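You operate a simulated robot arm through the tools that you are given. There is no shell and no other tool.

You run a simulated two-armed robot. Do the job below in one go: nothing can be reset, and whatever is moved stays where it is left.

## Task
On the steel bench by the rack, fold the cloth in half.

Only the result counts: the job must be done as asked and must still hold three seconds after the hand-in. Knocking over, shifting, dropping, spilling or breaking anything else fails it. Flat cloth is picked up by pressing the open fingertips on it (5 to 10 N) and closing them slowly along it; thin cloth reads only 2 to 8 mm in the jaws.

## Robot
Two 7-joint arms with two-finger grippers on one trunk, on a base that moves. Base frame: it is fixed to the floor where the robot stands at the start and does not move with it; the origin is under the middle of the robot, x ahead of it, y to its left, z up. Units: mm, degrees, N and s.
The left shoulder is at the start at [78, 151, 938], the right one opposite. With the tool pointing down near the work surface each hand reaches from about 100 to 760 mm from the robot's upright axis, wherever it stands, measured 20 degrees to its own side. Places, roughly: cloth [0, 2000, 1000]; steel bench by the rack [300, 2200, 900]. Payload 2.54 kg a hand.
The tool frame of a hand sits at the grasp point between the pads (the TCP): z along the fingers, y along the line on which they close. The tips reach 30 mm beyond it. The gripper opens to 116 mm; its body begins 95 mm behind the TCP.
Orientation is that of the tool frame in the base frame, as [roll, pitch, yaw] about the fixed x, y, z axes, in that order (R = Rz(yaw) Ry(pitch) Rx(roll)). With the fingers straight down and closing along the base's y, the tool's x points along the base's -x, its y along +y and its z along -z.

## Interface
- The arms move only by the tool arm_command. It takes "left_rows", "right_rows" or both (then of equal length, played together; a hand with none holds still); each is a list of rows, each a list of 7 numbers: the shift along the base's x, y, z in mm, then the turn, a rotation vector about the base's x, y, z in degrees, then the finger opening in mm, from 0 to 116. In form: [[x, y, z, wx, wy, wz, hand], ...]. A call has 1 to 20 rows; each row shifts and turns the commanded pose from where the row before left it. A row lasts 0.2 s, in which the tool goes at most 50 mm and 8.6 degrees; a call with a longer step from one row to the next is refused whole, and so is a gripper value outside its range. A pose out of reach is approached as far as the arm can. The call stops where the force on the tool passes 40 N (or 10 N more than at its start, if that is more) or the arm is blocked; 0.2 s more then pass. The fingers move at their own pace (about 72 mm/s each) and stop on an object; they squeeze with about 44 N. The grip force told is the motor's: it shows also when the fingers shut on nothing. Time passes only in rows, and 0.2 s behind the last, so rows that do not move let the fingers close. The reply holds the time, the measured pose of the TCP, the force on the tool along the base axes, the opening and the grip force, in the units named above and with some noise, with the torque about the TCP (base axes, N m) and any sound that the robot's microphone picked up.
- Cameras (640 x 400 px; columns grow to the right, rows downward): "scene" is now at [162.6, -7, 1117.1]; the picture's right is [-0.07, -1.00, 0.00], its down [-0.02, 0.00, -1.00] and it looks along [1.00, -0.07, -0.02] (base axes); focal length 289 px, centre (320, 200). "left" rides on the left gripper at [69, 15, -122] in its tool frame; the picture's right is [-0.22, 0.98, 0.00], its down [-0.83, -0.18, -0.53] and it looks along [-0.52, -0.12, 0.85] (tool axes); focal length 251 px, centre (320, 200). "right" rides on the right gripper at [69, -15, -122] in its tool frame; the picture's right is [0.22, 0.98, 0.00], its down [-0.83, 0.18, -0.53] and it looks along [-0.52, 0.12, 0.85] (tool axes); focal length 251 px, centre (320, 200). There is no depth. A picture from a camera that has moved, and an enlarged one, comes with that camera's place and axes in the base frame and with its lens. The place of the scene camera against the robot may be out by one fixed shift of up to 12 mm in any direction.
- camera(camera): a new picture of that camera. It takes no simulated time.
- move_column(by): slides the trunk up (or, below 0, down) by that many mm; the arms and the scene camera ride with it, the base frame stays. It gives what a move gives, with no picture.
- roll_base(legs): drives the robot by 1 to 6 legs, each [ahead, left, turn to the left] in mm, mm and degrees, along the robot's own axes; the way and the turn of a leg run together, so that a leg with both is an arc; at most 1500 mm and 180 degrees a leg. The arms and the cameras ride along, it lands a little off, and it stops where it bumps. It gives what a move gives.
- aim_head(pan, tilt): turns the head with the scene camera to pan (to the left, within 80 degrees either way) and tilt (down, from -29 to 69), counted from straight ahead of the robot. It gives what a move gives.
- zoom(camera, box): a new picture of the part [left, top, right, bottom] of that camera's present view, enlarged. It takes no simulated time.
- hand_in(): hands the job in; it is judged then, once.

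Places have to be worked out from the pictures, the camera data and where the tool is seen. Open the grippers and draw the arms clear of the work before you hand the job in, unless the task says otherwise.

The tools are called after "Call:" by a JSON object that holds its "method" and its "body". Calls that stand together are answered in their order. arm_command: Moves the arms, as the interface text tells. Its arguments: {"type":"object","properties":{"left_rows":{"type":"array","items":{"type":"array","items":{"type":"number"}}},"right_rows":{"type":"array","items":{"type":"array","items":{"type":"number"}}}},"required":[]} The other tools are called the same way: move_column (by) moves the trunk up or down; roll_base (legs) drives the base; aim_head (pan, tilt) turns the head that bears the scene camera; camera (camera) takes a picture; zoom (camera, box) takes an enlarged picture of a part of a camera's view; hand_in () hands the job in.

At the start:

```text
time_s: 0.0
left_tool_pos: [536.9, 245.0, 1089.5]
left_tcp_rot: [-180.0, 0.0, -179.9]
left_contact_force: [0.5, -0.2, 0.6]
left_torque: [0.0, 0.02, 0.01]
left_finger_gap: 115.7
left_gripper_force: 0.1
right_tool_pos: [369.0, -176.6, 1074.8]
right_tcp_rot: [180.0, 0.0, 180.0]
right_contact_force: [0.0, 0.6, 0.0]
right_torque: [0.01, -0.04, -0.01]
right_finger_gap: 115.9
right_gripper_force: 0.0
trunk travel left (down, up): [-175.0, 114.0]
robot x, y, heading: [1.2, -1.4, -0.2]
head pan, tilt (commanded): [-3.9, 1.4]
```

scene: 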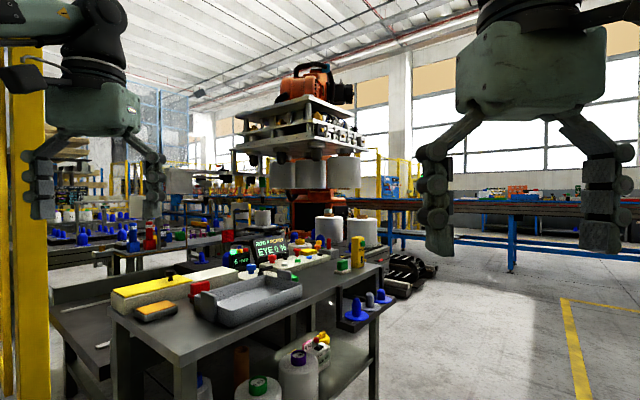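
right: 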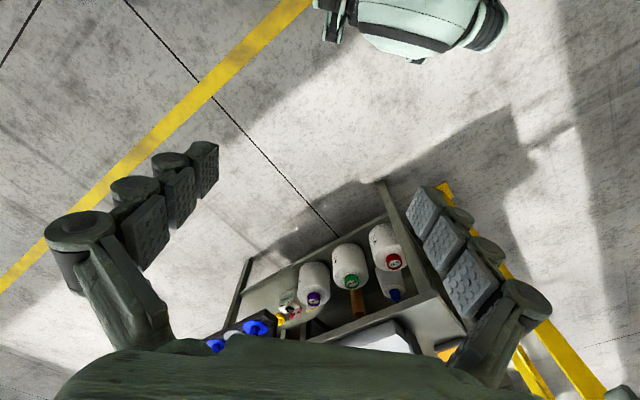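
left: 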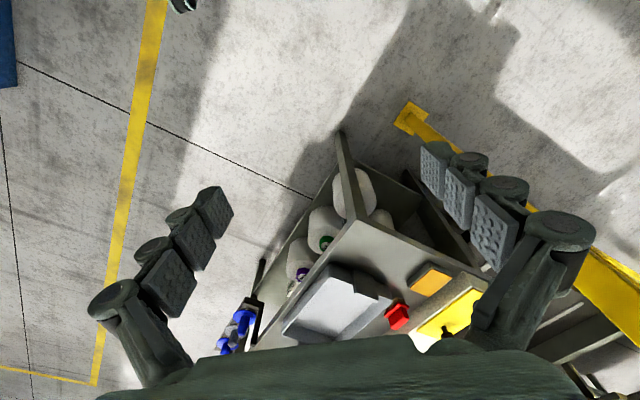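

The scene camera looks ahead at another bench; the cloth should be about 2 m to my left. I turn the head left to look for the bench and a safe path.

Call:
{"method": "aim_head", "body": {"pan": 80, "tilt": 15}}

Call:
{"method": "camera", "body": {"camera": "scene"}}

```text
time_s: 1.6
left_tool_pos: [536.5, 245.6, 1088.8]
left_tcp_rot: [-179.9, 0.1, -179.9]
left_contact_force: [0.6, -0.7, -0.5]
left_torque: [0.0, -0.01, 0.02]
left_finger_gap: 116.1
left_gripper_force: 0.0
right_tool_pos: [368.3, -175.4, 1074.8]
right_tcp_rot: [-179.9, 0.0, 179.8]
right_contact_force: [-0.3, 0.1, -0.3]
right_torque: [0.0, 0.01, -0.01]
right_finger_gap: 115.8
right_gripper_force: 0.0
trunk travel left (down, up): [-175.0, 114.0]
robot x, y, heading: [1.0, 2.3, -0.0]
head pan, tilt (commanded): [80.0, 15.0]
```

```text
taken
camera scene: at [88.5, 91.2, 1095.2], right [0.98, -0.17, 0.0], down [-0.05, -0.25, -0.97], along [0.17, 0.95, -0.26], focal length 289 px, centre (320, 200)
```

scene: 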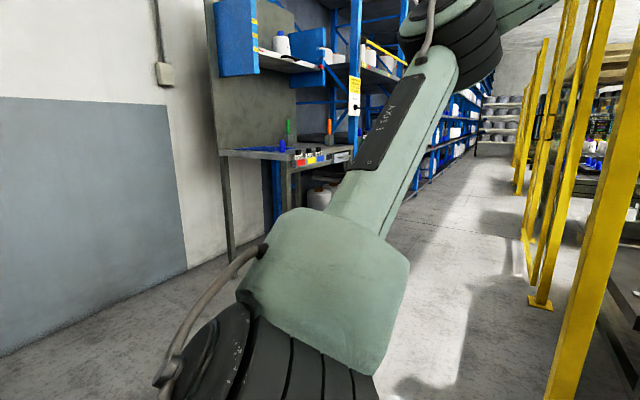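

The bench with a blue rack is ahead along +y, partly hidden by my left arm. I zoom in on it.

Call:
{"method": "zoom", "body": {"camera": "scene", "box": [190, 80, 430, 230]}}

Call:
{"method": "zoom", "body": {"camera": "scene", "box": [400, 0, 640, 400]}}

```text
2.67 times, centred on (310, 155) of scene
camera zoom: at [88.5, 91.2, 1095.2], right [0.98, -0.17, 0.0], down [-0.05, -0.25, -0.97], along [0.17, 0.95, -0.26], focal length 771 px, centre (347, 320)
```

zoom: 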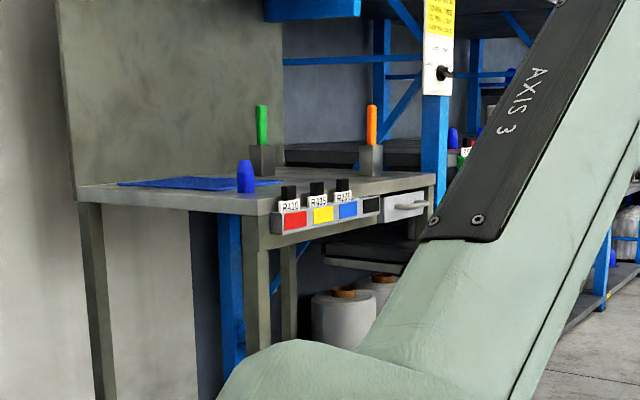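

```text
1.00 times, centred on (520, 200) of scene (not enlarged: the box is as wide or as high as the picture)
camera zoom: at [88.5, 91.2, 1095.2], right [0.98, -0.17, 0.0], down [-0.05, -0.25, -0.97], along [0.17, 0.95, -0.26], focal length 289 px, centre (120, 200)
```

zoom: 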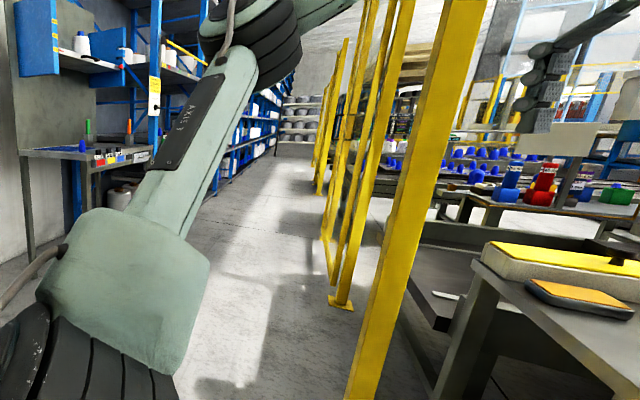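

The cloth seems to be the blue patch on the left end of the bench, which stands obliquely (about 50° long axis) against the wall. Before driving I check the surroundings on the right and nearby floor.

Call:
{"method": "aim_head", "body": {"pan": -80, "tilt": 30}}

Call:
{"method": "camera", "body": {"camera": "scene"}}

Call:
{"method": "aim_head", "body": {"pan": 30, "tilt": 35}}

Call:
{"method": "camera", "body": {"camera": "scene"}}

```text
time_s: 4.0
left_tool_pos: [536.8, 246.7, 1089.7]
left_tcp_rot: [-179.9, -0.1, -179.9]
left_contact_force: [-0.7, -0.6, -0.3]
left_torque: [-0.01, -0.02, -0.03]
left_finger_gap: 115.8
left_gripper_force: 0.1
right_tool_pos: [367.2, -174.4, 1075.1]
right_tcp_rot: [-180.0, 0.1, 179.9]
right_contact_force: [0.4, 0.6, 0.4]
right_torque: [0.01, -0.03, 0.02]
right_finger_gap: 115.8
right_gripper_force: 0.0
trunk travel left (down, up): [-175.0, 114.0]
robot x, y, heading: [-1.7, -3.6, 0.1]
head pan, tilt (commanded): [-80.0, 30.0]
```

```text
taken
camera scene: at [87.9, -89.9, 1071.0], right [-0.98, -0.17, 0.0], down [-0.09, 0.49, -0.87], along [0.15, -0.85, -0.5], focal length 289 px, centre (320, 200)
```

scene: 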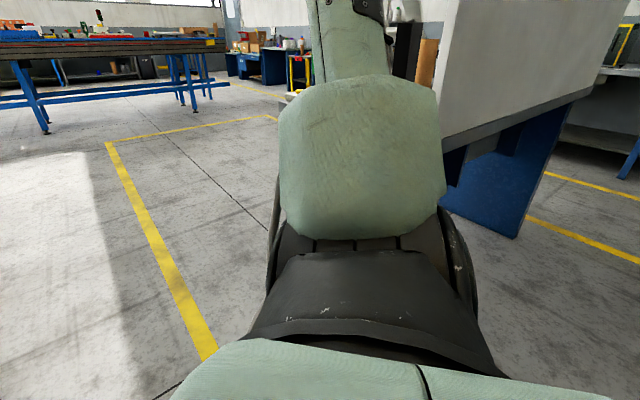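

```text
time_s: 5.9
left_tool_pos: [537.4, 246.1, 1088.7]
left_tcp_rot: [180.0, -0.1, -179.8]
left_contact_force: [-0.1, -0.7, -0.4]
left_torque: [-0.01, -0.01, 0.0]
left_finger_gap: 116.0
left_gripper_force: 0.1
right_tool_pos: [369.2, -173.7, 1075.3]
right_tcp_rot: [180.0, 0.1, 179.9]
right_contact_force: [0.3, 0.2, 0.3]
right_torque: [0.02, -0.04, -0.02]
right_finger_gap: 116.1
right_gripper_force: 0.1
trunk travel left (down, up): [-175.0, 114.0]
robot x, y, heading: [1.1, 1.8, -0.2]
head pan, tilt (commanded): [30.0, 35.0]
```

```text
taken
camera scene: at [148.5, 43.2, 1063.2], right [0.5, -0.87, 0.0], down [-0.5, -0.29, -0.82], along [0.71, 0.41, -0.57], focal length 289 px, centre (320, 200)
```

scene: 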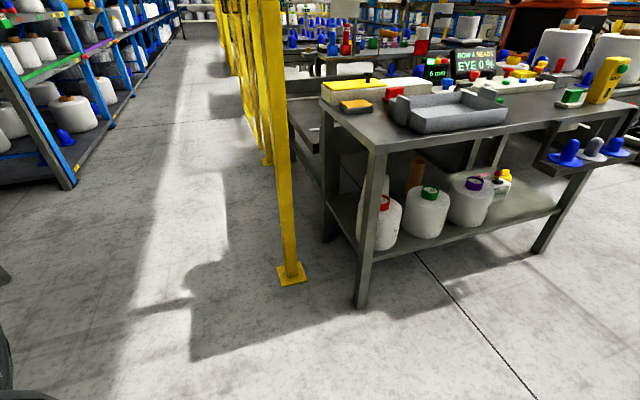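

The space around the robot is clear (nearest post base at about (880, 630)). I turn 90° left in place, then look at the bench again.

Call:
{"method": "roll_base", "body": {"legs": [[0, 0, 90]]}}

Call:
{"method": "aim_head", "body": {"pan": 0, "tilt": 15}}

Call:
{"method": "camera", "body": {"camera": "scene"}}

```text
time_s: 10.3
left_tool_pos: [-249.5, 537.2, 1088.3]
left_tcp_rot: [-180.0, 0.0, -89.8]
left_contact_force: [-0.8, 0.2, -1.2]
left_torque: [0.03, 0.02, 0.01]
left_finger_gap: 115.9
left_gripper_force: 0.0
right_tool_pos: [174.2, 368.7, 1075.0]
right_tcp_rot: [-179.9, 0.0, -89.9]
right_contact_force: [-0.4, -0.4, 0.1]
right_torque: [0.0, 0.0, 0.0]
right_finger_gap: 116.0
right_gripper_force: 0.1
trunk travel left (down, up): [-175.0, 114.0]
robot x, y, heading: [-1.5, -2.7, 90.2]
head pan, tilt (commanded): [30.0, 35.0]
```

```text
time_s: 11.2
left_tool_pos: [-248.2, 535.4, 1088.6]
left_tcp_rot: [179.9, 0.0, -89.7]
left_contact_force: [0.2, 0.0, 0.3]
left_torque: [-0.02, 0.01, 0.0]
left_finger_gap: 115.9
left_gripper_force: 0.0
right_tool_pos: [173.1, 368.2, 1075.6]
right_tcp_rot: [180.0, 0.0, -89.8]
right_contact_force: [0.3, -0.7, -0.4]
right_torque: [0.03, 0.0, 0.0]
right_finger_gap: 116.1
right_gripper_force: 0.1
trunk travel left (down, up): [-175.0, 114.0]
robot x, y, heading: [-1.7, -1.1, 90.5]
head pan, tilt (commanded): [0.0, 15.0]
```

```text
taken
camera scene: at [3.4, 160.6, 1095.1], right [1.0, 0.01, 0.0], down [0.0, -0.26, -0.97], along [-0.01, 0.97, -0.26], focal length 289 px, centre (320, 200)
```

scene: 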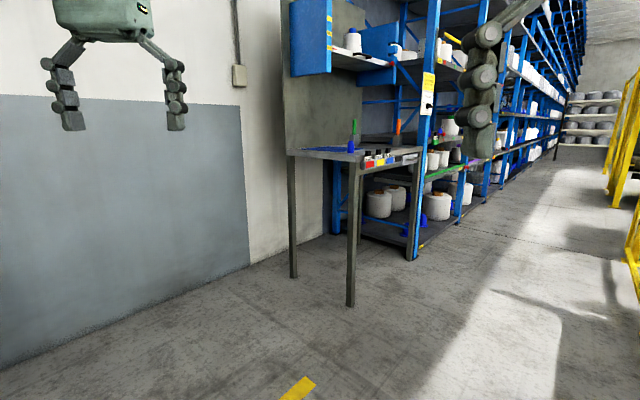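

The bench legs stand at about (170,1730) and (-210,2060), top about z=905. I zoom in on the bench top.

Call:
{"method": "zoom", "body": {"camera": "scene", "box": [270, 100, 450, 212]}}

```text
3.56 times, centred on (360, 156) of scene
camera zoom: at [3.4, 160.6, 1095.1], right [1.0, 0.01, 0.0], down [0.0, -0.26, -0.97], along [-0.01, 0.97, -0.26], focal length 1028 px, centre (178, 356)
```

zoom: 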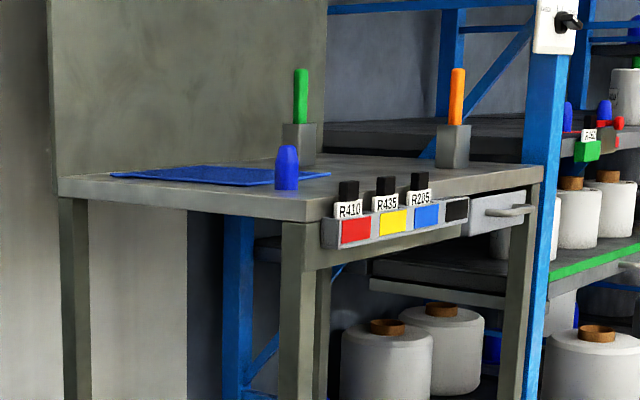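

Estimated bench: front-left leg (175,1728), back-left leg (-205,2062), front facing direction (0.75,-0.66). I drive ahead 900 mm, then turn to heading about 139° so I face the bench from its front side, staying well back.

Call:
{"method": "roll_base", "body": {"legs": [[900, 0, 0], [0, 0, 48.5]]}}

Call:
{"method": "aim_head", "body": {"pan": -60, "tilt": 20}}

Call:
{"method": "camera", "body": {"camera": "scene"}}

```text
time_s: 18.2
left_tool_pos: [-566.3, 1073.4, 1089.7]
left_tcp_rot: [-180.0, 0.0, -41.4]
left_contact_force: [-0.8, -0.3, -0.2]
left_torque: [-0.01, 0.0, 0.0]
left_finger_gap: 116.0
left_gripper_force: 0.2
right_tool_pos: [-161.7, 1277.9, 1076.0]
right_tcp_rot: [179.9, 0.0, -41.7]
right_contact_force: [-0.5, 0.0, 0.1]
right_torque: [-0.03, -0.01, -0.01]
right_finger_gap: 116.0
right_gripper_force: 0.1
trunk travel left (down, up): [-175.0, 114.0]
robot x, y, heading: [0.1, 900.2, 138.6]
head pan, tilt (commanded): [0.0, 15.0]
```

```text
time_s: 19.5
left_tool_pos: [-567.0, 1074.5, 1088.7]
left_tcp_rot: [180.0, 0.1, -41.4]
left_contact_force: [-1.1, 0.0, 0.6]
left_torque: [-0.01, -0.01, -0.03]
left_finger_gap: 116.2
left_gripper_force: 0.0
right_tool_pos: [-160.9, 1277.4, 1073.9]
right_tcp_rot: [-179.9, 0.1, -41.6]
right_contact_force: [-0.1, -0.2, 0.6]
right_torque: [-0.02, -0.03, 0.04]
right_finger_gap: 115.8
right_gripper_force: 0.1
trunk travel left (down, up): [-175.0, 114.0]
robot x, y, heading: [0.4, 899.9, 138.5]
head pan, tilt (commanded): [-60.0, 20.0]
```

```text
taken
camera scene: at [-29.8, 1037.9, 1087.0], right [0.98, -0.2, 0.0], down [-0.07, -0.34, -0.94], along [0.19, 0.92, -0.34], focal length 289 px, centre (320, 200)
```

scene: 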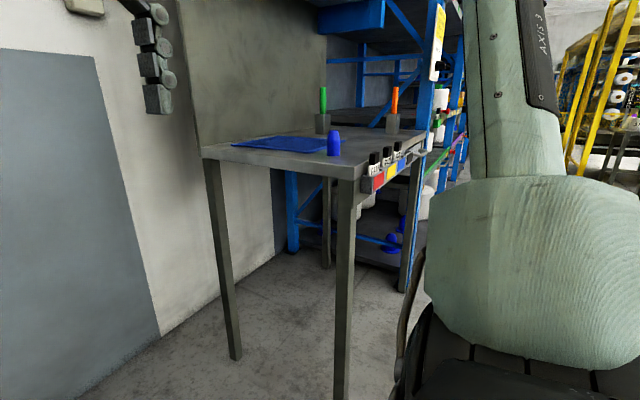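

The way along the bench front looks open. I back off 250 mm from the bench line first, then slide right about 900 mm to stand in front of the cloth.

Call:
{"method": "roll_base", "body": {"legs": [[-250, 0, 0], [0, -900, 0]]}}

Call:
{"method": "aim_head", "body": {"pan": 0, "tilt": 25}}

Call:
{"method": "camera", "body": {"camera": "scene"}}

```text
time_s: 30.0
left_tool_pos: [217.9, 1581.5, 1088.7]
left_tcp_rot: [-180.0, -0.1, -41.1]
left_contact_force: [0.4, 0.4, 0.3]
left_torque: [0.03, -0.02, 0.0]
left_finger_gap: 116.0
left_gripper_force: 0.0
right_tool_pos: [622.1, 1785.9, 1074.7]
right_tcp_rot: [179.9, 0.0, -41.3]
right_contact_force: [0.2, 0.7, 0.1]
right_torque: [-0.04, -0.04, 0.01]
right_finger_gap: 115.8
right_gripper_force: 0.0
trunk travel left (down, up): [-175.0, 114.0]
robot x, y, heading: [784.9, 1411.5, 138.5]
head pan, tilt (commanded): [-60.0, 20.0]
```

```text
time_s: 31.3
left_tool_pos: [218.5, 1580.4, 1088.8]
left_tcp_rot: [180.0, 0.0, -41.2]
left_contact_force: [0.7, -0.4, -0.4]
left_torque: [-0.02, 0.01, -0.01]
left_finger_gap: 116.1
left_gripper_force: 0.0
right_tool_pos: [622.2, 1786.7, 1074.8]
right_tcp_rot: [180.0, 0.1, -41.3]
right_contact_force: [0.6, 0.4, -0.3]
right_torque: [-0.03, -0.01, 0.01]
right_finger_gap: 116.1
right_gripper_force: 0.0
trunk travel left (down, up): [-175.0, 114.0]
robot x, y, heading: [786.7, 1411.7, 138.9]
head pan, tilt (commanded): [0.0, 25.0]
```

```text
taken
camera scene: at [668.0, 1516.9, 1078.9], right [0.66, 0.75, 0.0], down [0.32, -0.28, -0.91], along [-0.68, 0.6, -0.42], focal length 289 px, centre (320, 200)
```

scene: 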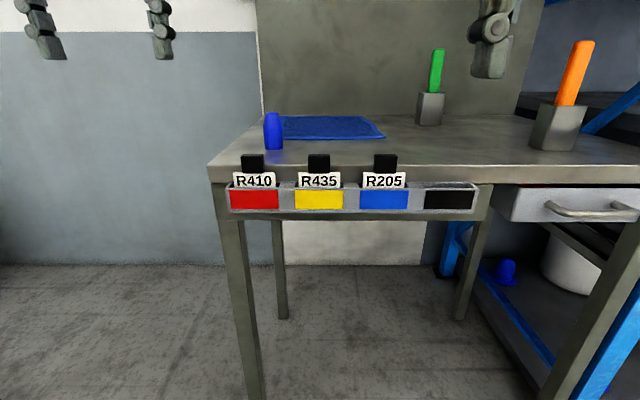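

I am now in front of the bench; the cloth lies towards the back left with a blue cone in front-left of it. I zoom in for detail.

Call:
{"method": "zoom", "body": {"camera": "scene", "box": [200, 90, 440, 240]}}

```text
2.67 times, centred on (320, 165) of scene
camera zoom: at [668.0, 1516.9, 1078.9], right [0.66, 0.75, 0.0], down [0.32, -0.28, -0.91], along [-0.68, 0.6, -0.42], focal length 771 px, centre (320, 293)
```

zoom: 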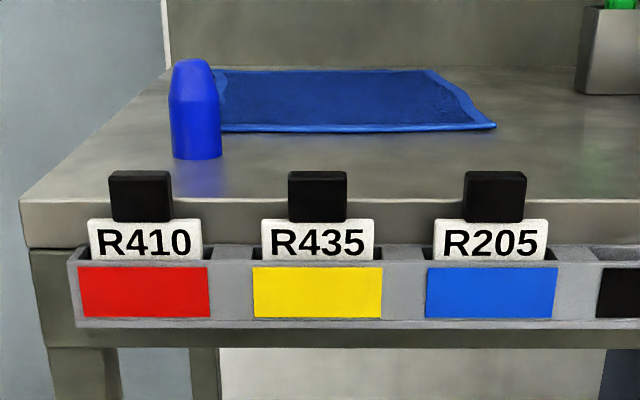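

Cloth appears to be roughly 270 x 350 mm, near the bench back. I look straight down to see how far my base extends ahead, to judge how near I may stand.

Call:
{"method": "aim_head", "body": {"pan": 0, "tilt": 69}}

Call:
{"method": "camera", "body": {"camera": "scene"}}

Call:
{"method": "camera", "body": {"camera": "left"}}

Call:
{"method": "camera", "body": {"camera": "right"}}

```text
time_s: 32.4
left_tool_pos: [217.7, 1581.7, 1088.6]
left_tcp_rot: [-180.0, -0.1, -41.1]
left_contact_force: [0.9, 0.6, 0.4]
left_torque: [0.03, 0.0, 0.0]
left_finger_gap: 115.7
left_gripper_force: 0.0
right_tool_pos: [622.4, 1785.9, 1075.8]
right_tcp_rot: [-180.0, 0.0, -41.3]
right_contact_force: [-0.3, -0.3, -0.3]
right_torque: [0.04, -0.01, 0.01]
right_finger_gap: 116.1
right_gripper_force: 0.0
trunk travel left (down, up): [-175.0, 114.0]
robot x, y, heading: [785.2, 1415.4, 139.0]
head pan, tilt (commanded): [0.0, 68.8]
```

```text
taken
camera scene: at [695.2, 1493.0, 1019.5], right [0.66, 0.75, 0.0], down [0.7, -0.61, -0.36], along [-0.27, 0.24, -0.93], focal length 289 px, centre (320, 200)
```

scene: 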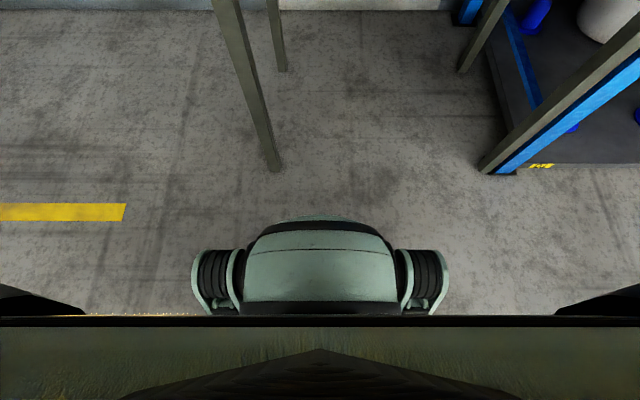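

```text
taken
camera left: at [259.6, 1524.8, 1210.2], right [-0.8, -0.59, 0.0], down [-0.5, 0.68, 0.53], along [-0.32, 0.43, -0.85], focal length 251 px, centre (320, 200)
```

left: 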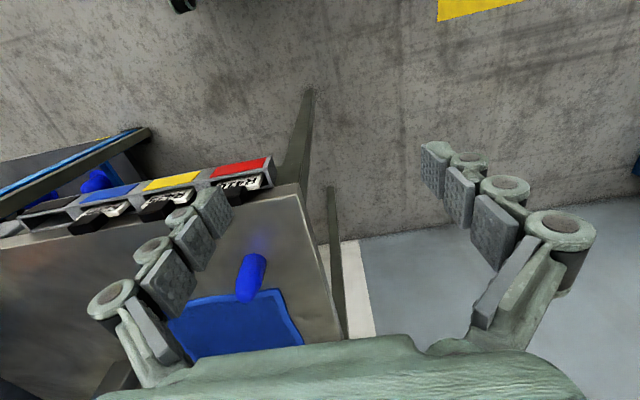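

```text
taken
camera right: at [684.3, 1751.1, 1196.0], right [-0.48, -0.88, 0.0], down [-0.74, 0.41, 0.53], along [-0.47, 0.26, -0.85], focal length 251 px, centre (320, 200)
```

right: 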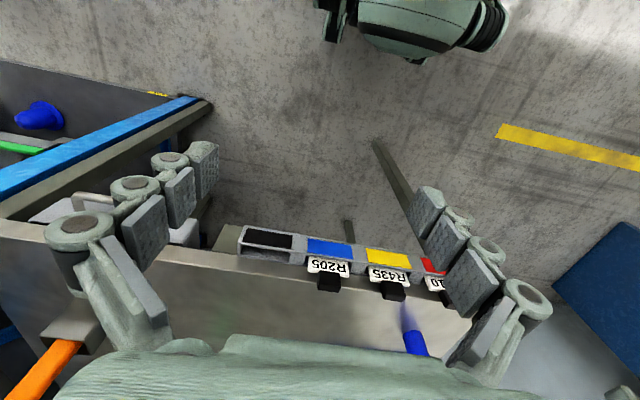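

The base seen below is of unclear height, so I raise the trunk fully (also good for hand clearance) and look down again to triangulate the base's size by parallax.

Call:
{"method": "move_column", "body": {"by": 110}}

Call:
{"method": "camera", "body": {"camera": "scene"}}

Call:
{"method": "aim_head", "body": {"pan": 0, "tilt": 35}}

Call:
{"method": "camera", "body": {"camera": "scene"}}

```text
time_s: 33.8
left_tool_pos: [217.6, 1581.2, 1199.7]
left_tcp_rot: [180.0, 0.0, -41.2]
left_contact_force: [0.3, -1.1, -0.8]
left_torque: [0.02, -0.03, 0.02]
left_finger_gap: 116.2
left_gripper_force: 0.0
right_tool_pos: [622.4, 1787.4, 1184.9]
right_tcp_rot: [-180.0, 0.1, -41.3]
right_contact_force: [-0.2, -0.1, -0.2]
right_torque: [0.03, -0.02, -0.02]
right_finger_gap: 115.9
right_gripper_force: 0.1
trunk travel left (down, up): [-285.0, 4.0]
robot x, y, heading: [785.6, 1412.0, 138.8]
head pan, tilt (commanded): [0.0, 68.8]
```

```text
taken
camera scene: at [695.1, 1493.1, 1129.4], right [0.66, 0.75, 0.0], down [0.7, -0.61, -0.36], along [-0.27, 0.24, -0.93], focal length 289 px, centre (320, 200)
```

scene: 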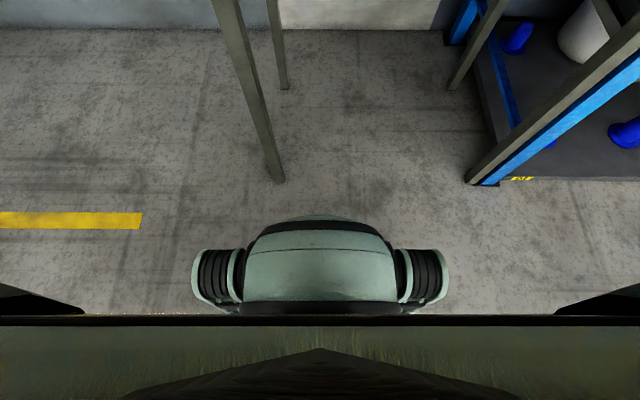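

```text
time_s: 34.8
left_tool_pos: [218.3, 1580.6, 1200.0]
left_tcp_rot: [180.0, -0.1, -41.1]
left_contact_force: [0.4, 0.1, -1.0]
left_torque: [0.03, 0.03, 0.01]
left_finger_gap: 116.3
left_gripper_force: 0.0
right_tool_pos: [622.6, 1785.9, 1186.1]
right_tcp_rot: [-180.0, 0.0, -41.4]
right_contact_force: [0.3, 0.4, -0.3]
right_torque: [0.0, 0.0, -0.03]
right_finger_gap: 115.9
right_gripper_force: 0.0
trunk travel left (down, up): [-285.0, 4.0]
robot x, y, heading: [780.9, 1414.5, 138.7]
head pan, tilt (commanded): [0.0, 35.0]
```

```text
taken
camera scene: at [671.1, 1514.2, 1173.1], right [0.66, 0.75, 0.0], down [0.43, -0.38, -0.82], along [-0.62, 0.54, -0.57], focal length 289 px, centre (320, 200)
```

scene: 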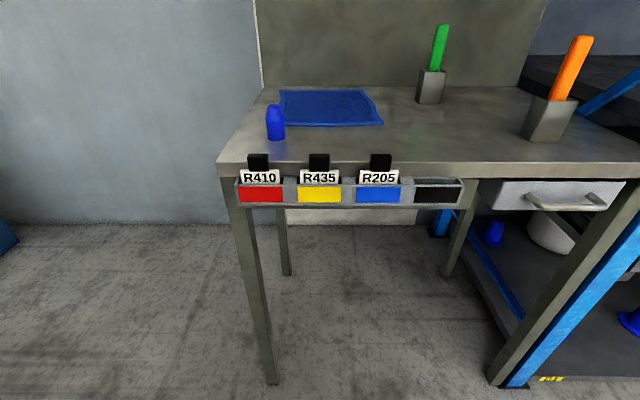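

The visible body is part of the trunk, so the floor base remains unseen. I tilt the right hand backward so its camera looks at my own base and shows its footprint.

Call:
{"method": "arm_command", "body": {"right_rows": [[-10, 9, 0, -5.6, -6.3, 0, 116], [-10, 9, 0, -5.6, -6.3, 0, 116], [-10, 9, 0, -5.6, -6.3, 0, 116], [-10, 9, 0, -5.6, -6.3, 0, 116], [-10, 9, 0, -5.6, -6.3, 0, 116], [-10, 9, 0, -5.6, -6.3, 0, 116]]}}

Call:
{"method": "camera", "body": {"camera": "right"}}

```text
time_s: 36.2
left_tool_pos: [217.4, 1581.4, 1198.7]
left_tcp_rot: [-180.0, -0.2, -41.2]
left_contact_force: [-0.4, 0.6, 0.0]
left_torque: [-0.05, -0.04, 0.0]
left_finger_gap: 115.8
left_gripper_force: 0.0
right_tool_pos: [618.5, 1779.7, 1057.8]
right_tcp_rot: [179.4, -50.6, -41.1]
right_contact_force: [-0.1, 0.3, -0.7]
right_torque: [0.0, 0.01, 0.02]
right_finger_gap: 116.0
right_gripper_force: 0.1
right hand out of reach, approached as far as the arm can: row 3, 4, 5, 6
trunk travel left (down, up): [-285.0, 4.0]
robot x, y, heading: [781.5, 1414.1, 138.8]
head pan, tilt (commanded): [0.0, 35.0]
```

```text
taken
camera right: at [591.0, 1824.7, 1188.1], right [-0.54, -0.82, 0.17], down [-0.82, 0.48, -0.3], along [0.16, -0.3, -0.94], focal length 251 px, centre (320, 200)
```

right: 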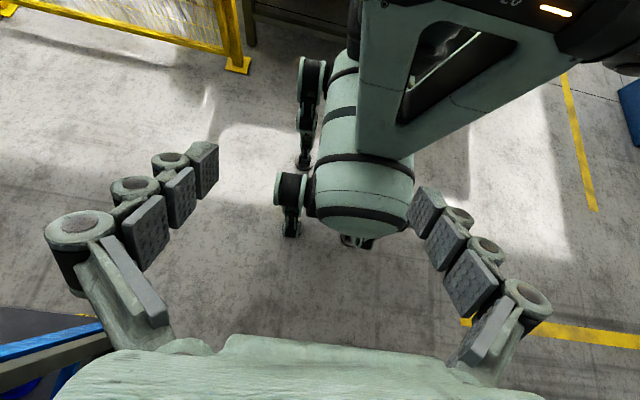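

My base is a narrow legged body: front about 285 mm ahead of the axis, half-width about 230 mm, below 650 mm height, so it can pass between the bench legs under the top; the torso front (about 135 mm) is the limit. I zoom in on the cloth from this higher view.

Call:
{"method": "zoom", "body": {"camera": "scene", "box": [240, 70, 400, 170]}}

Call:
{"method": "zoom", "body": {"camera": "scene", "box": [400, 0, 640, 150]}}

Call:
{"method": "camera", "body": {"camera": "left"}}

```text
4.00 times, centred on (320, 120) of scene
camera zoom: at [670.3, 1515.1, 1173.0], right [0.66, 0.75, 0.0], down [0.43, -0.38, -0.82], along [-0.62, 0.54, -0.57], focal length 1156 px, centre (320, 520)
```

zoom: 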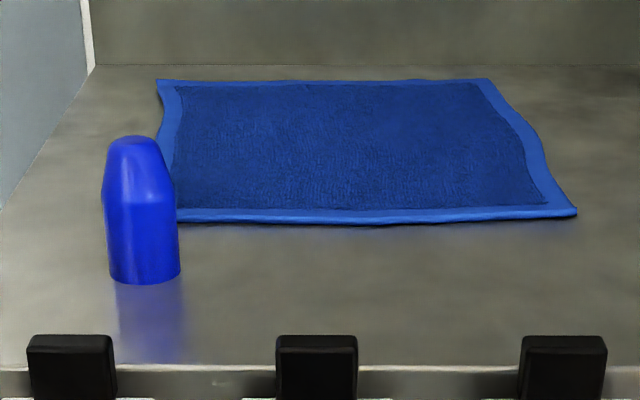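

```text
2.67 times, centred on (520, 75) of scene
camera zoom: at [670.3, 1515.1, 1173.0], right [0.66, 0.75, 0.0], down [0.43, -0.38, -0.82], along [-0.62, 0.54, -0.57], focal length 771 px, centre (-213, 533)
```

zoom: 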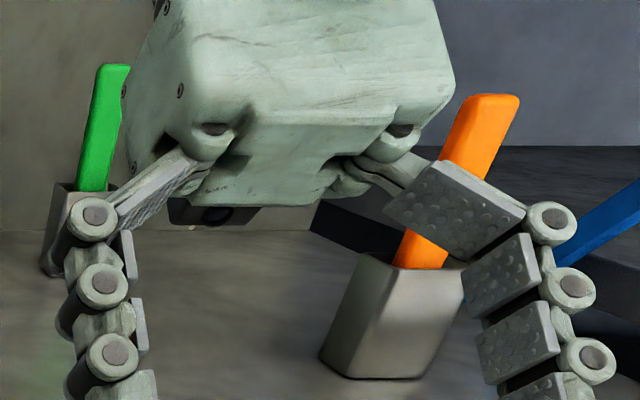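

```text
taken
camera left: at [258.7, 1526.0, 1319.5], right [-0.8, -0.59, 0.0], down [-0.5, 0.68, 0.53], along [-0.32, 0.43, -0.85], focal length 251 px, centre (320, 200)
```

left: 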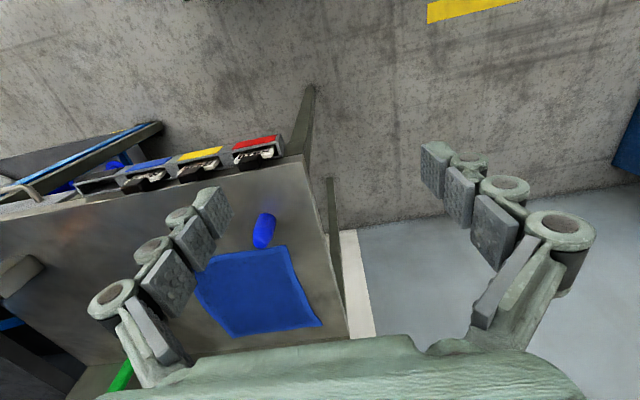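

Triangulating scene and left-wrist views gives bench top z≈936; in a bench frame (U along bench to the right, F depth) the cloth spans U 1455–1725, F 1135–1440, cone at (1491,1062), green tool holder at (1881,1315), orange at (2025,1060). I restore the right hand to vertical and check how the right arm lies.

Call:
{"method": "arm_command", "body": {"right_rows": [[10, -9, 0, 5.6, 6.3, 0, 116], [10, -9, 0, 5.6, 6.3, 0, 116], [10, -9, 0, 5.6, 6.3, 0, 116], [10, -9, 0, 5.6, 6.3, 0, 116], [10, -9, 0, 5.6, 6.3, 0, 116], [10, -9, 0, 5.6, 6.3, 0, 116]]}}

Call:
{"method": "aim_head", "body": {"pan": -50, "tilt": 15}}

Call:
{"method": "camera", "body": {"camera": "scene"}}

```text
time_s: 37.6
left_tool_pos: [218.5, 1581.1, 1199.6]
left_tcp_rot: [-180.0, 0.1, -41.0]
left_contact_force: [0.0, -0.3, -0.1]
left_torque: [-0.02, 0.01, 0.02]
left_finger_gap: 115.9
left_gripper_force: 0.1
right_tool_pos: [679.9, 1724.5, 1058.4]
right_tcp_rot: [179.8, 0.2, -41.4]
right_contact_force: [-0.4, -0.7, -0.3]
right_torque: [0.03, 0.01, 0.01]
right_finger_gap: 116.0
right_gripper_force: 0.0
trunk travel left (down, up): [-285.0, 4.0]
robot x, y, heading: [783.6, 1411.7, 138.9]
head pan, tilt (commanded): [0.0, 35.0]
```

```text
time_s: 38.8
left_tool_pos: [217.1, 1581.5, 1198.5]
left_tcp_rot: [-179.9, 0.0, -41.2]
left_contact_force: [-0.5, 0.4, -0.4]
left_torque: [-0.01, 0.03, 0.01]
left_finger_gap: 116.1
left_gripper_force: 0.1
right_tool_pos: [678.4, 1725.1, 1058.1]
right_tcp_rot: [-179.9, -0.1, -41.2]
right_contact_force: [0.0, -0.2, 0.0]
right_torque: [0.01, 0.03, -0.01]
right_finger_gap: 115.9
right_gripper_force: 0.2
trunk travel left (down, up): [-285.0, 4.0]
robot x, y, heading: [786.3, 1415.0, 138.7]
head pan, tilt (commanded): [-50.0, 15.0]
```

```text
taken
camera scene: at [739.2, 1549.5, 1205.1], right [1.0, -0.02, 0.0], down [-0.01, -0.26, -0.97], along [0.02, 0.97, -0.26], focal length 289 px, centre (320, 200)
```

scene: 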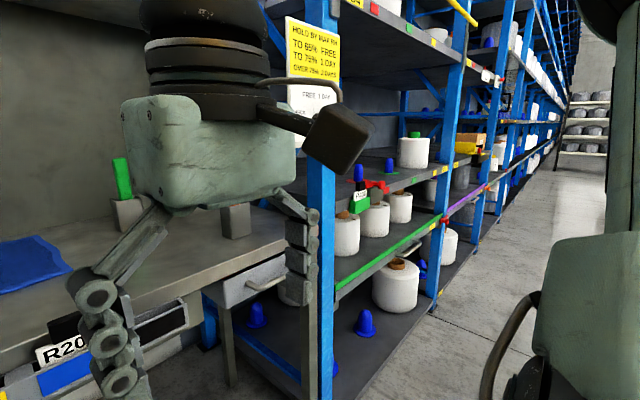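

The right hand is vertical again but lower (z 1058); arms' elbows are high and wide. I raise the right hand by 120 mm and pull the left hand back somewhat before driving in.

Call:
{"method": "arm_command", "body": {"right_rows": [[0, 0, 40, 0, 0, 0, 116], [0, 0, 40, 0, 0, 0, 116], [0, 0, 40, 0, 0, 0, 116]], "left_rows": [[35, -31, 0, 0, 0, 0, 116], [35, -31, 0, 0, 0, 0, 116], [35, -31, 0, 0, 0, 0, 116]]}}

Call:
{"method": "roll_base", "body": {"legs": [[200, -60, 0]]}}

Call:
{"method": "aim_head", "body": {"pan": 0, "tilt": 50}}

Call:
{"method": "camera", "body": {"camera": "scene"}}

```text
time_s: 39.6
left_tool_pos: [325.5, 1486.0, 1200.2]
left_tcp_rot: [-179.8, 0.2, -41.1]
left_contact_force: [-1.1, -0.8, -0.2]
left_torque: [0.02, 0.01, 0.01]
left_finger_gap: 115.9
left_gripper_force: 0.1
right_tool_pos: [679.1, 1724.5, 1179.3]
right_tcp_rot: [179.9, 0.1, -41.3]
right_contact_force: [-0.1, -0.8, -0.2]
right_torque: [0.05, 0.02, -0.02]
right_finger_gap: 115.9
right_gripper_force: 0.1
trunk travel left (down, up): [-285.0, 4.0]
robot x, y, heading: [783.8, 1416.5, 139.0]
head pan, tilt (commanded): [-50.0, 15.0]
```

```text
time_s: 41.2
left_tool_pos: [213.0, 1664.2, 1200.1]
left_tcp_rot: [-180.0, -0.1, -41.2]
left_contact_force: [0.1, 0.4, -0.1]
left_torque: [-0.01, 0.0, 0.0]
left_finger_gap: 116.1
left_gripper_force: 0.1
right_tool_pos: [568.9, 1902.0, 1178.6]
right_tcp_rot: [-180.0, -0.1, -41.3]
right_contact_force: [0.9, -0.1, -0.2]
right_torque: [0.0, 0.01, -0.02]
right_finger_gap: 116.0
right_gripper_force: 0.0
trunk travel left (down, up): [-285.0, 4.0]
robot x, y, heading: [673.7, 1585.1, 138.7]
head pan, tilt (commanded): [-50.0, 15.0]
```

```text
time_s: 42.4
left_tool_pos: [213.7, 1665.2, 1199.3]
left_tcp_rot: [-180.0, -0.1, -41.2]
left_contact_force: [1.0, 0.3, 0.0]
left_torque: [0.03, -0.02, 0.03]
left_finger_gap: 116.0
left_gripper_force: 0.0
right_tool_pos: [568.0, 1901.5, 1177.4]
right_tcp_rot: [180.0, 0.0, -41.2]
right_contact_force: [0.9, -0.4, 0.3]
right_torque: [-0.03, -0.02, 0.02]
right_finger_gap: 115.7
right_gripper_force: 0.1
trunk travel left (down, up): [-285.0, 4.0]
robot x, y, heading: [671.7, 1589.4, 138.6]
head pan, tilt (commanded): [0.0, 50.0]
```

```text
taken
camera scene: at [569.4, 1682.7, 1151.5], right [0.66, 0.75, 0.0], down [0.58, -0.51, -0.64], along [-0.48, 0.42, -0.77], focal length 289 px, centre (320, 200)
```

scene: 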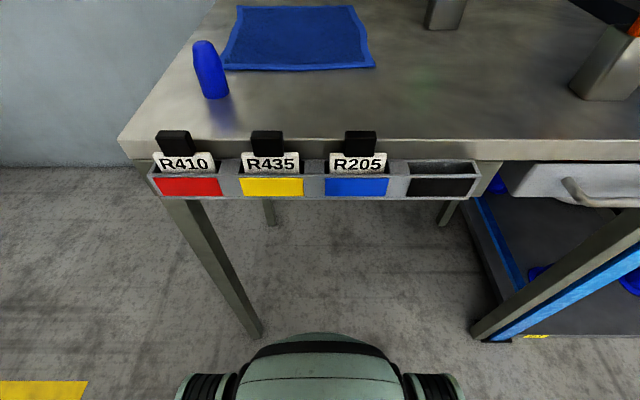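

Robot is at U≈1637, F≈543, front edge of the bench at F≈957 with the label rack protruding to about F≈912; the legs are clear on both sides. I move ahead 155 mm more and look.

Call:
{"method": "roll_base", "body": {"legs": [[155, 0, 0]]}}

Call:
{"method": "camera", "body": {"camera": "scene"}}

Call:
{"method": "aim_head", "body": {"pan": 0, "tilt": 30}}

Call:
{"method": "camera", "body": {"camera": "scene"}}

Call:
{"method": "camera", "body": {"camera": "left"}}

Call:
{"method": "camera", "body": {"camera": "right"}}

```text
time_s: 43.9
left_tool_pos: [120.3, 1741.9, 1199.0]
left_tcp_rot: [-179.9, 0.0, -40.7]
left_contact_force: [0.2, -0.1, 0.4]
left_torque: [-0.01, 0.01, 0.0]
left_finger_gap: 116.0
left_gripper_force: 0.1
right_tool_pos: [476.0, 1982.8, 1178.9]
right_tcp_rot: [180.0, 0.1, -40.9]
right_contact_force: [0.3, 1.6, 0.1]
right_torque: [-0.02, 0.0, 0.01]
right_finger_gap: 115.9
right_gripper_force: 0.0
trunk travel left (down, up): [-285.0, 4.0]
robot x, y, heading: [584.3, 1671.7, 139.1]
head pan, tilt (commanded): [0.0, 50.0]
stopped in leg 1: the robot was blocked; the commanded pose is now the measured one
```

```text
taken
camera scene: at [477.9, 1764.0, 1151.5], right [0.65, 0.76, 0.0], down [0.58, -0.5, -0.64], along [-0.49, 0.42, -0.77], focal length 289 px, centre (320, 200)
```

scene: 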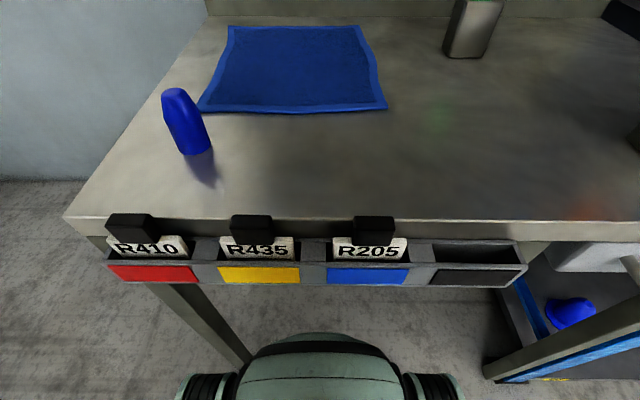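

```text
time_s: 44.7
left_tool_pos: [122.5, 1743.1, 1199.5]
left_tcp_rot: [-180.0, -0.1, -40.7]
left_contact_force: [-0.2, -0.3, -0.4]
left_torque: [0.01, 0.0, 0.0]
left_finger_gap: 116.1
left_gripper_force: 0.2
right_tool_pos: [475.3, 1983.2, 1177.4]
right_tcp_rot: [180.0, 0.0, -40.9]
right_contact_force: [-0.1, 0.5, 0.6]
right_torque: [0.0, 0.02, 0.05]
right_finger_gap: 115.8
right_gripper_force: 0.1
trunk travel left (down, up): [-285.0, 4.0]
robot x, y, heading: [584.2, 1669.7, 139.3]
head pan, tilt (commanded): [0.0, 30.0]
```

```text
taken
camera scene: at [467.3, 1773.1, 1180.9], right [0.65, 0.76, 0.0], down [0.38, -0.33, -0.87], along [-0.66, 0.57, -0.5], focal length 289 px, centre (320, 200)
```

scene: 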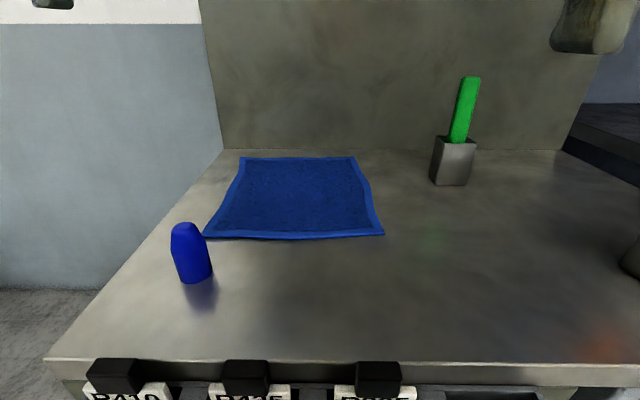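

```text
taken
camera left: at [163.1, 1687.0, 1320.7], right [-0.8, -0.6, 0.0], down [-0.51, 0.68, 0.53], along [-0.32, 0.43, -0.85], focal length 251 px, centre (320, 200)
```

left: 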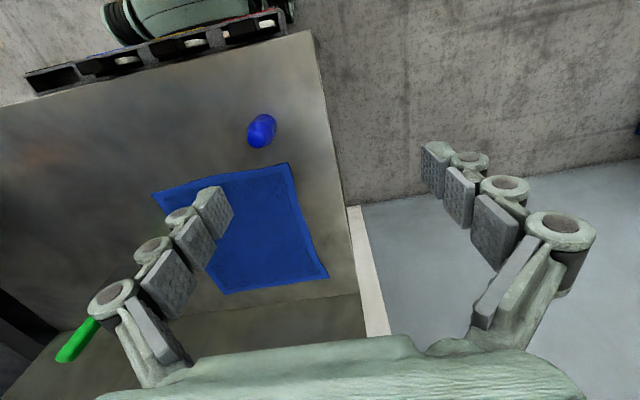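

```text
taken
camera right: at [537.3, 1949.3, 1299.1], right [-0.48, -0.88, 0.0], down [-0.74, 0.4, 0.53], along [-0.47, 0.25, -0.85], focal length 251 px, centre (320, 200)
```

right: 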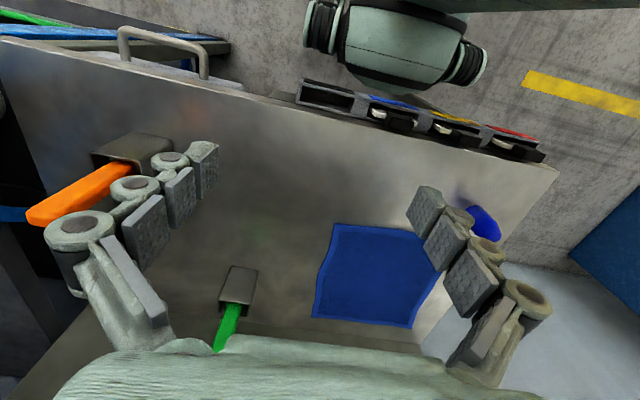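

The drive was blocked about 35 mm short (probably my trunk body at the label rack), with labels, cone and tools still standing. I back off 15 mm to be free of contact and take fresh views.

Call:
{"method": "roll_base", "body": {"legs": [[-15, 0, 0]]}}

Call:
{"method": "aim_head", "body": {"pan": 0, "tilt": 40}}

Call:
{"method": "camera", "body": {"camera": "scene"}}

Call:
{"method": "zoom", "body": {"camera": "scene", "box": [150, 60, 470, 260]}}

Call:
{"method": "camera", "body": {"camera": "left"}}

Call:
{"method": "camera", "body": {"camera": "right"}}

```text
time_s: 45.5
left_tool_pos: [132.7, 1732.8, 1199.9]
left_tcp_rot: [-179.9, 0.0, -40.8]
left_contact_force: [-0.3, -0.2, -0.4]
left_torque: [0.02, 0.02, 0.0]
left_finger_gap: 116.0
left_gripper_force: 0.0
right_tool_pos: [486.8, 1973.5, 1178.7]
right_tcp_rot: [-180.0, 0.0, -40.9]
right_contact_force: [0.4, 0.1, 0.0]
right_torque: [0.01, 0.03, -0.01]
right_finger_gap: 115.8
right_gripper_force: 0.1
trunk travel left (down, up): [-285.0, 4.0]
robot x, y, heading: [593.2, 1660.5, 139.4]
head pan, tilt (commanded): [0.0, 30.0]
```

```text
time_s: 46.2
left_tool_pos: [131.4, 1733.3, 1198.4]
left_tcp_rot: [-179.9, 0.0, -40.7]
left_contact_force: [0.3, 0.5, -0.1]
left_torque: [0.0, 0.01, 0.0]
left_finger_gap: 116.1
left_gripper_force: 0.0
right_tool_pos: [487.1, 1974.2, 1179.4]
right_tcp_rot: [180.0, 0.0, -40.9]
right_contact_force: [-0.2, -0.4, -0.3]
right_torque: [-0.02, 0.04, -0.03]
right_finger_gap: 116.0
right_gripper_force: 0.1
trunk travel left (down, up): [-285.0, 4.0]
robot x, y, heading: [594.6, 1658.9, 139.3]
head pan, tilt (commanded): [0.0, 40.0]
```

```text
taken
camera scene: at [482.5, 1760.0, 1165.6], right [0.65, 0.76, 0.0], down [0.49, -0.42, -0.77], along [-0.58, 0.5, -0.64], focal length 289 px, centre (320, 200)
```

scene: 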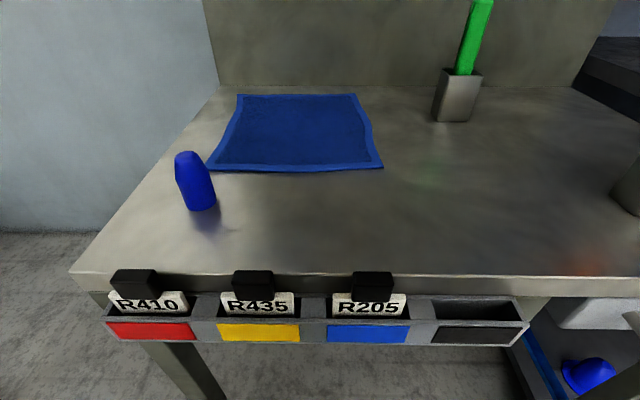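

```text
2.00 times, centred on (310, 160) of scene
camera zoom: at [482.5, 1760.0, 1165.6], right [0.65, 0.76, 0.0], down [0.49, -0.42, -0.77], along [-0.58, 0.5, -0.64], focal length 578 px, centre (340, 280)
```

zoom: 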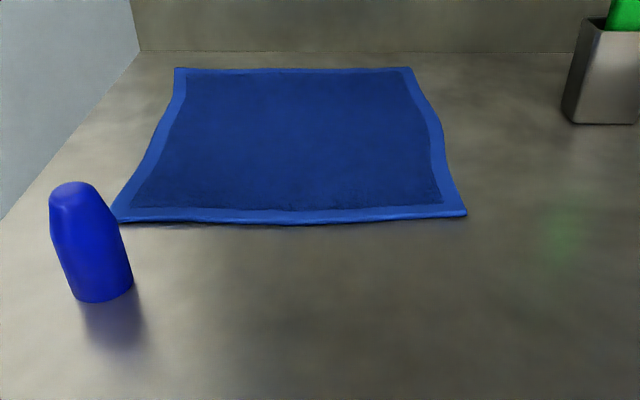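

```text
taken
camera left: at [174.3, 1677.3, 1320.7], right [-0.8, -0.6, 0.0], down [-0.51, 0.68, 0.53], along [-0.32, 0.43, -0.85], focal length 251 px, centre (320, 200)
```

left: 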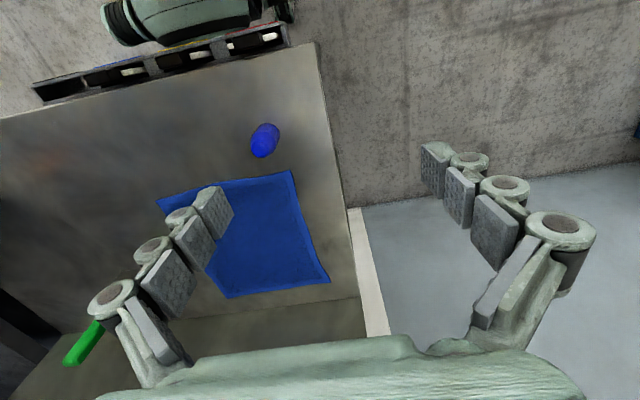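

```text
taken
camera right: at [548.4, 1939.7, 1299.1], right [-0.48, -0.88, 0.0], down [-0.74, 0.4, 0.53], along [-0.47, 0.25, -0.85], focal length 251 px, centre (320, 200)
```

right: 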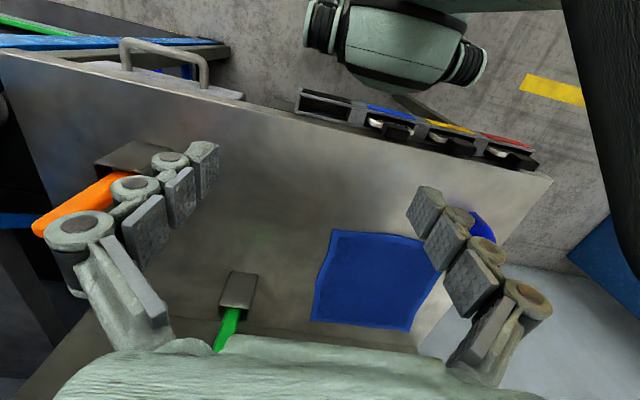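

Wrist cameras agree on a bench height near 925–930 and cloth corners FL≈(102,1859), FR≈(270,2059), BL≈(-124,2037), BR≈(42,2238) (about 260 x 290). I bring both hands high above the front corners (25 mm in from the sides, 12 mm in from the front edge), narrowing the fingers.

Call:
{"method": "arm_command", "body": {"left_rows": [[-3.8, 25.4, 0, 0, 0, 0, 100], [-3.8, 25.4, 0, 0, 0, 0, 80], [-3.8, 25.4, 0, 0, 0, 0, 60], [-3.8, 25.4, 0, 0, 0, 0, 45], [-3.8, 25.4, 0, 0, 0, 0, 45], [-3.8, 25.4, 0, 0, 0, 0, 45]], "right_rows": [[-40.4, 12.2, 0, 0, 0, 0, 100], [-40.4, 12.2, 0, 0, 0, 0, 80], [-40.4, 12.2, 0, 0, 0, 0, 60], [-40.4, 12.2, 0, 0, 0, 0, 45], [-40.4, 12.2, 0, 0, 0, 0, 45], [-40.4, 12.2, 0, 0, 0, 0, 45]]}}

Call:
{"method": "camera", "body": {"camera": "left"}}

Call:
{"method": "camera", "body": {"camera": "right"}}

Call:
{"method": "camera", "body": {"camera": "scene"}}

```text
time_s: 47.6
left_tool_pos: [109.1, 1886.6, 1201.2]
left_tcp_rot: [179.9, 0.1, -40.7]
left_contact_force: [0.1, -0.2, -1.3]
left_torque: [0.01, -0.01, 0.02]
left_finger_gap: 45.2
left_gripper_force: 0.1
right_tool_pos: [315.5, 2076.8, 1149.8]
right_tcp_rot: [-179.9, -0.1, -40.9]
right_contact_force: [0.2, 0.0, 0.0]
right_torque: [-0.02, 0.03, -0.05]
right_finger_gap: 44.7
right_gripper_force: 0.1
right hand out of reach, approached as far as the arm can: row 4, 5, 6
trunk travel left (down, up): [-285.0, 4.0]
robot x, y, heading: [597.0, 1663.9, 139.2]
head pan, tilt (commanded): [0.0, 40.0]
```

```text
taken
camera left: at [150.8, 1830.9, 1321.4], right [-0.8, -0.6, 0.0], down [-0.51, 0.68, 0.53], along [-0.32, 0.43, -0.85], focal length 251 px, centre (320, 200)
```

left: 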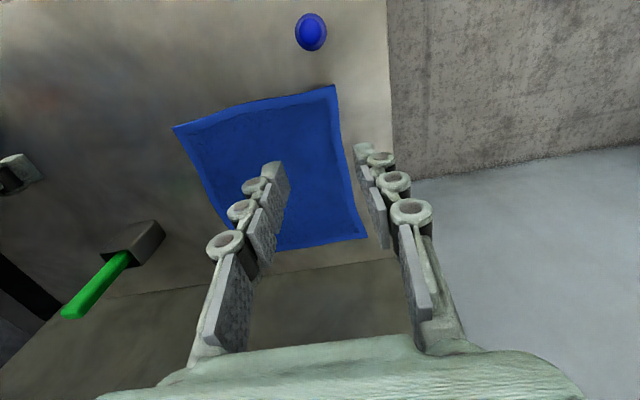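

```text
taken
camera right: at [378.1, 2042.8, 1271.1], right [-0.48, -0.88, 0.0], down [-0.74, 0.4, 0.53], along [-0.47, 0.25, -0.85], focal length 251 px, centre (320, 200)
```

right: 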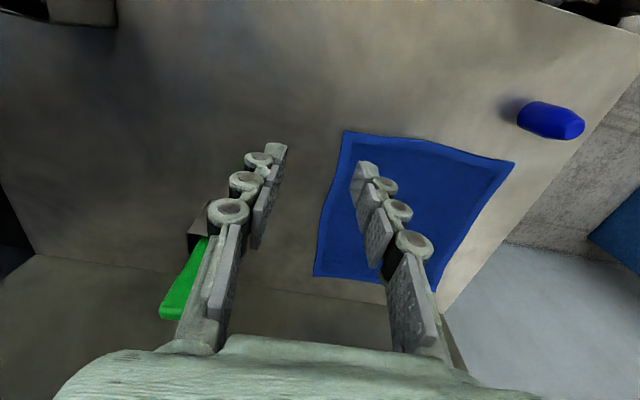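

```text
taken
camera scene: at [482.7, 1760.7, 1165.5], right [0.65, 0.76, 0.0], down [0.49, -0.42, -0.77], along [-0.58, 0.5, -0.64], focal length 289 px, centre (320, 200)
```

scene: 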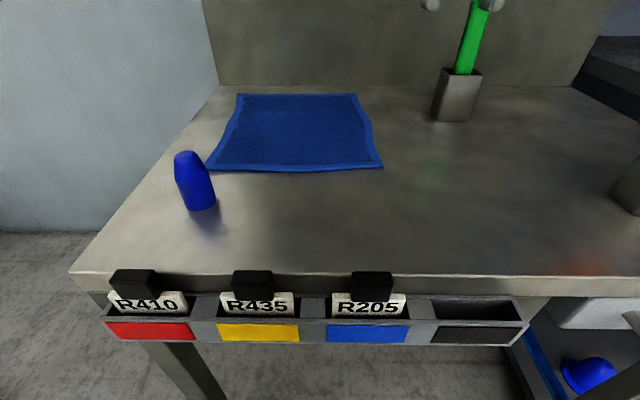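

The right arm cannot come that close to my midline at this height (stopped at about 130 mm right of it). I shift the robot 42 mm left to centre it on the cloth.

Call:
{"method": "roll_base", "body": {"legs": [[0, 42, 0]]}}

Call:
{"method": "arm_command", "body": {"right_rows": [[0, 0, -25, 0, 0, 0, 45], [0, 0, -25, 0, 0, 0, 45], [0, 0, -20, 0, 0, 0, 45]]}}

```text
time_s: 48.7
left_tool_pos: [80.7, 1853.0, 1200.2]
left_tcp_rot: [-179.9, 0.1, -40.8]
left_contact_force: [-0.5, -0.1, -0.6]
left_torque: [0.03, -0.04, -0.05]
left_finger_gap: 45.0
left_gripper_force: 0.1
right_tool_pos: [287.6, 2044.6, 1149.9]
right_tcp_rot: [180.0, 0.0, -40.8]
right_contact_force: [-0.9, 0.3, 0.0]
right_torque: [0.05, -0.03, 0.03]
right_finger_gap: 45.0
right_gripper_force: 0.0
trunk travel left (down, up): [-285.0, 4.0]
robot x, y, heading: [567.1, 1630.4, 139.1]
head pan, tilt (commanded): [0.0, 40.0]
```

```text
time_s: 49.5
left_tool_pos: [81.2, 1854.1, 1200.3]
left_tcp_rot: [-180.0, -0.1, -40.8]
left_contact_force: [-0.5, 0.1, -0.3]
left_torque: [0.01, 0.0, 0.0]
left_finger_gap: 45.0
left_gripper_force: 0.1
right_tool_pos: [288.8, 2043.4, 1080.0]
right_tcp_rot: [179.9, 0.0, -40.9]
right_contact_force: [0.1, 0.7, -0.3]
right_torque: [0.04, -0.01, -0.01]
right_finger_gap: 44.8
right_gripper_force: 0.1
trunk travel left (down, up): [-285.0, 4.0]
robot x, y, heading: [567.1, 1627.3, 139.2]
head pan, tilt (commanded): [0.0, 40.0]
```

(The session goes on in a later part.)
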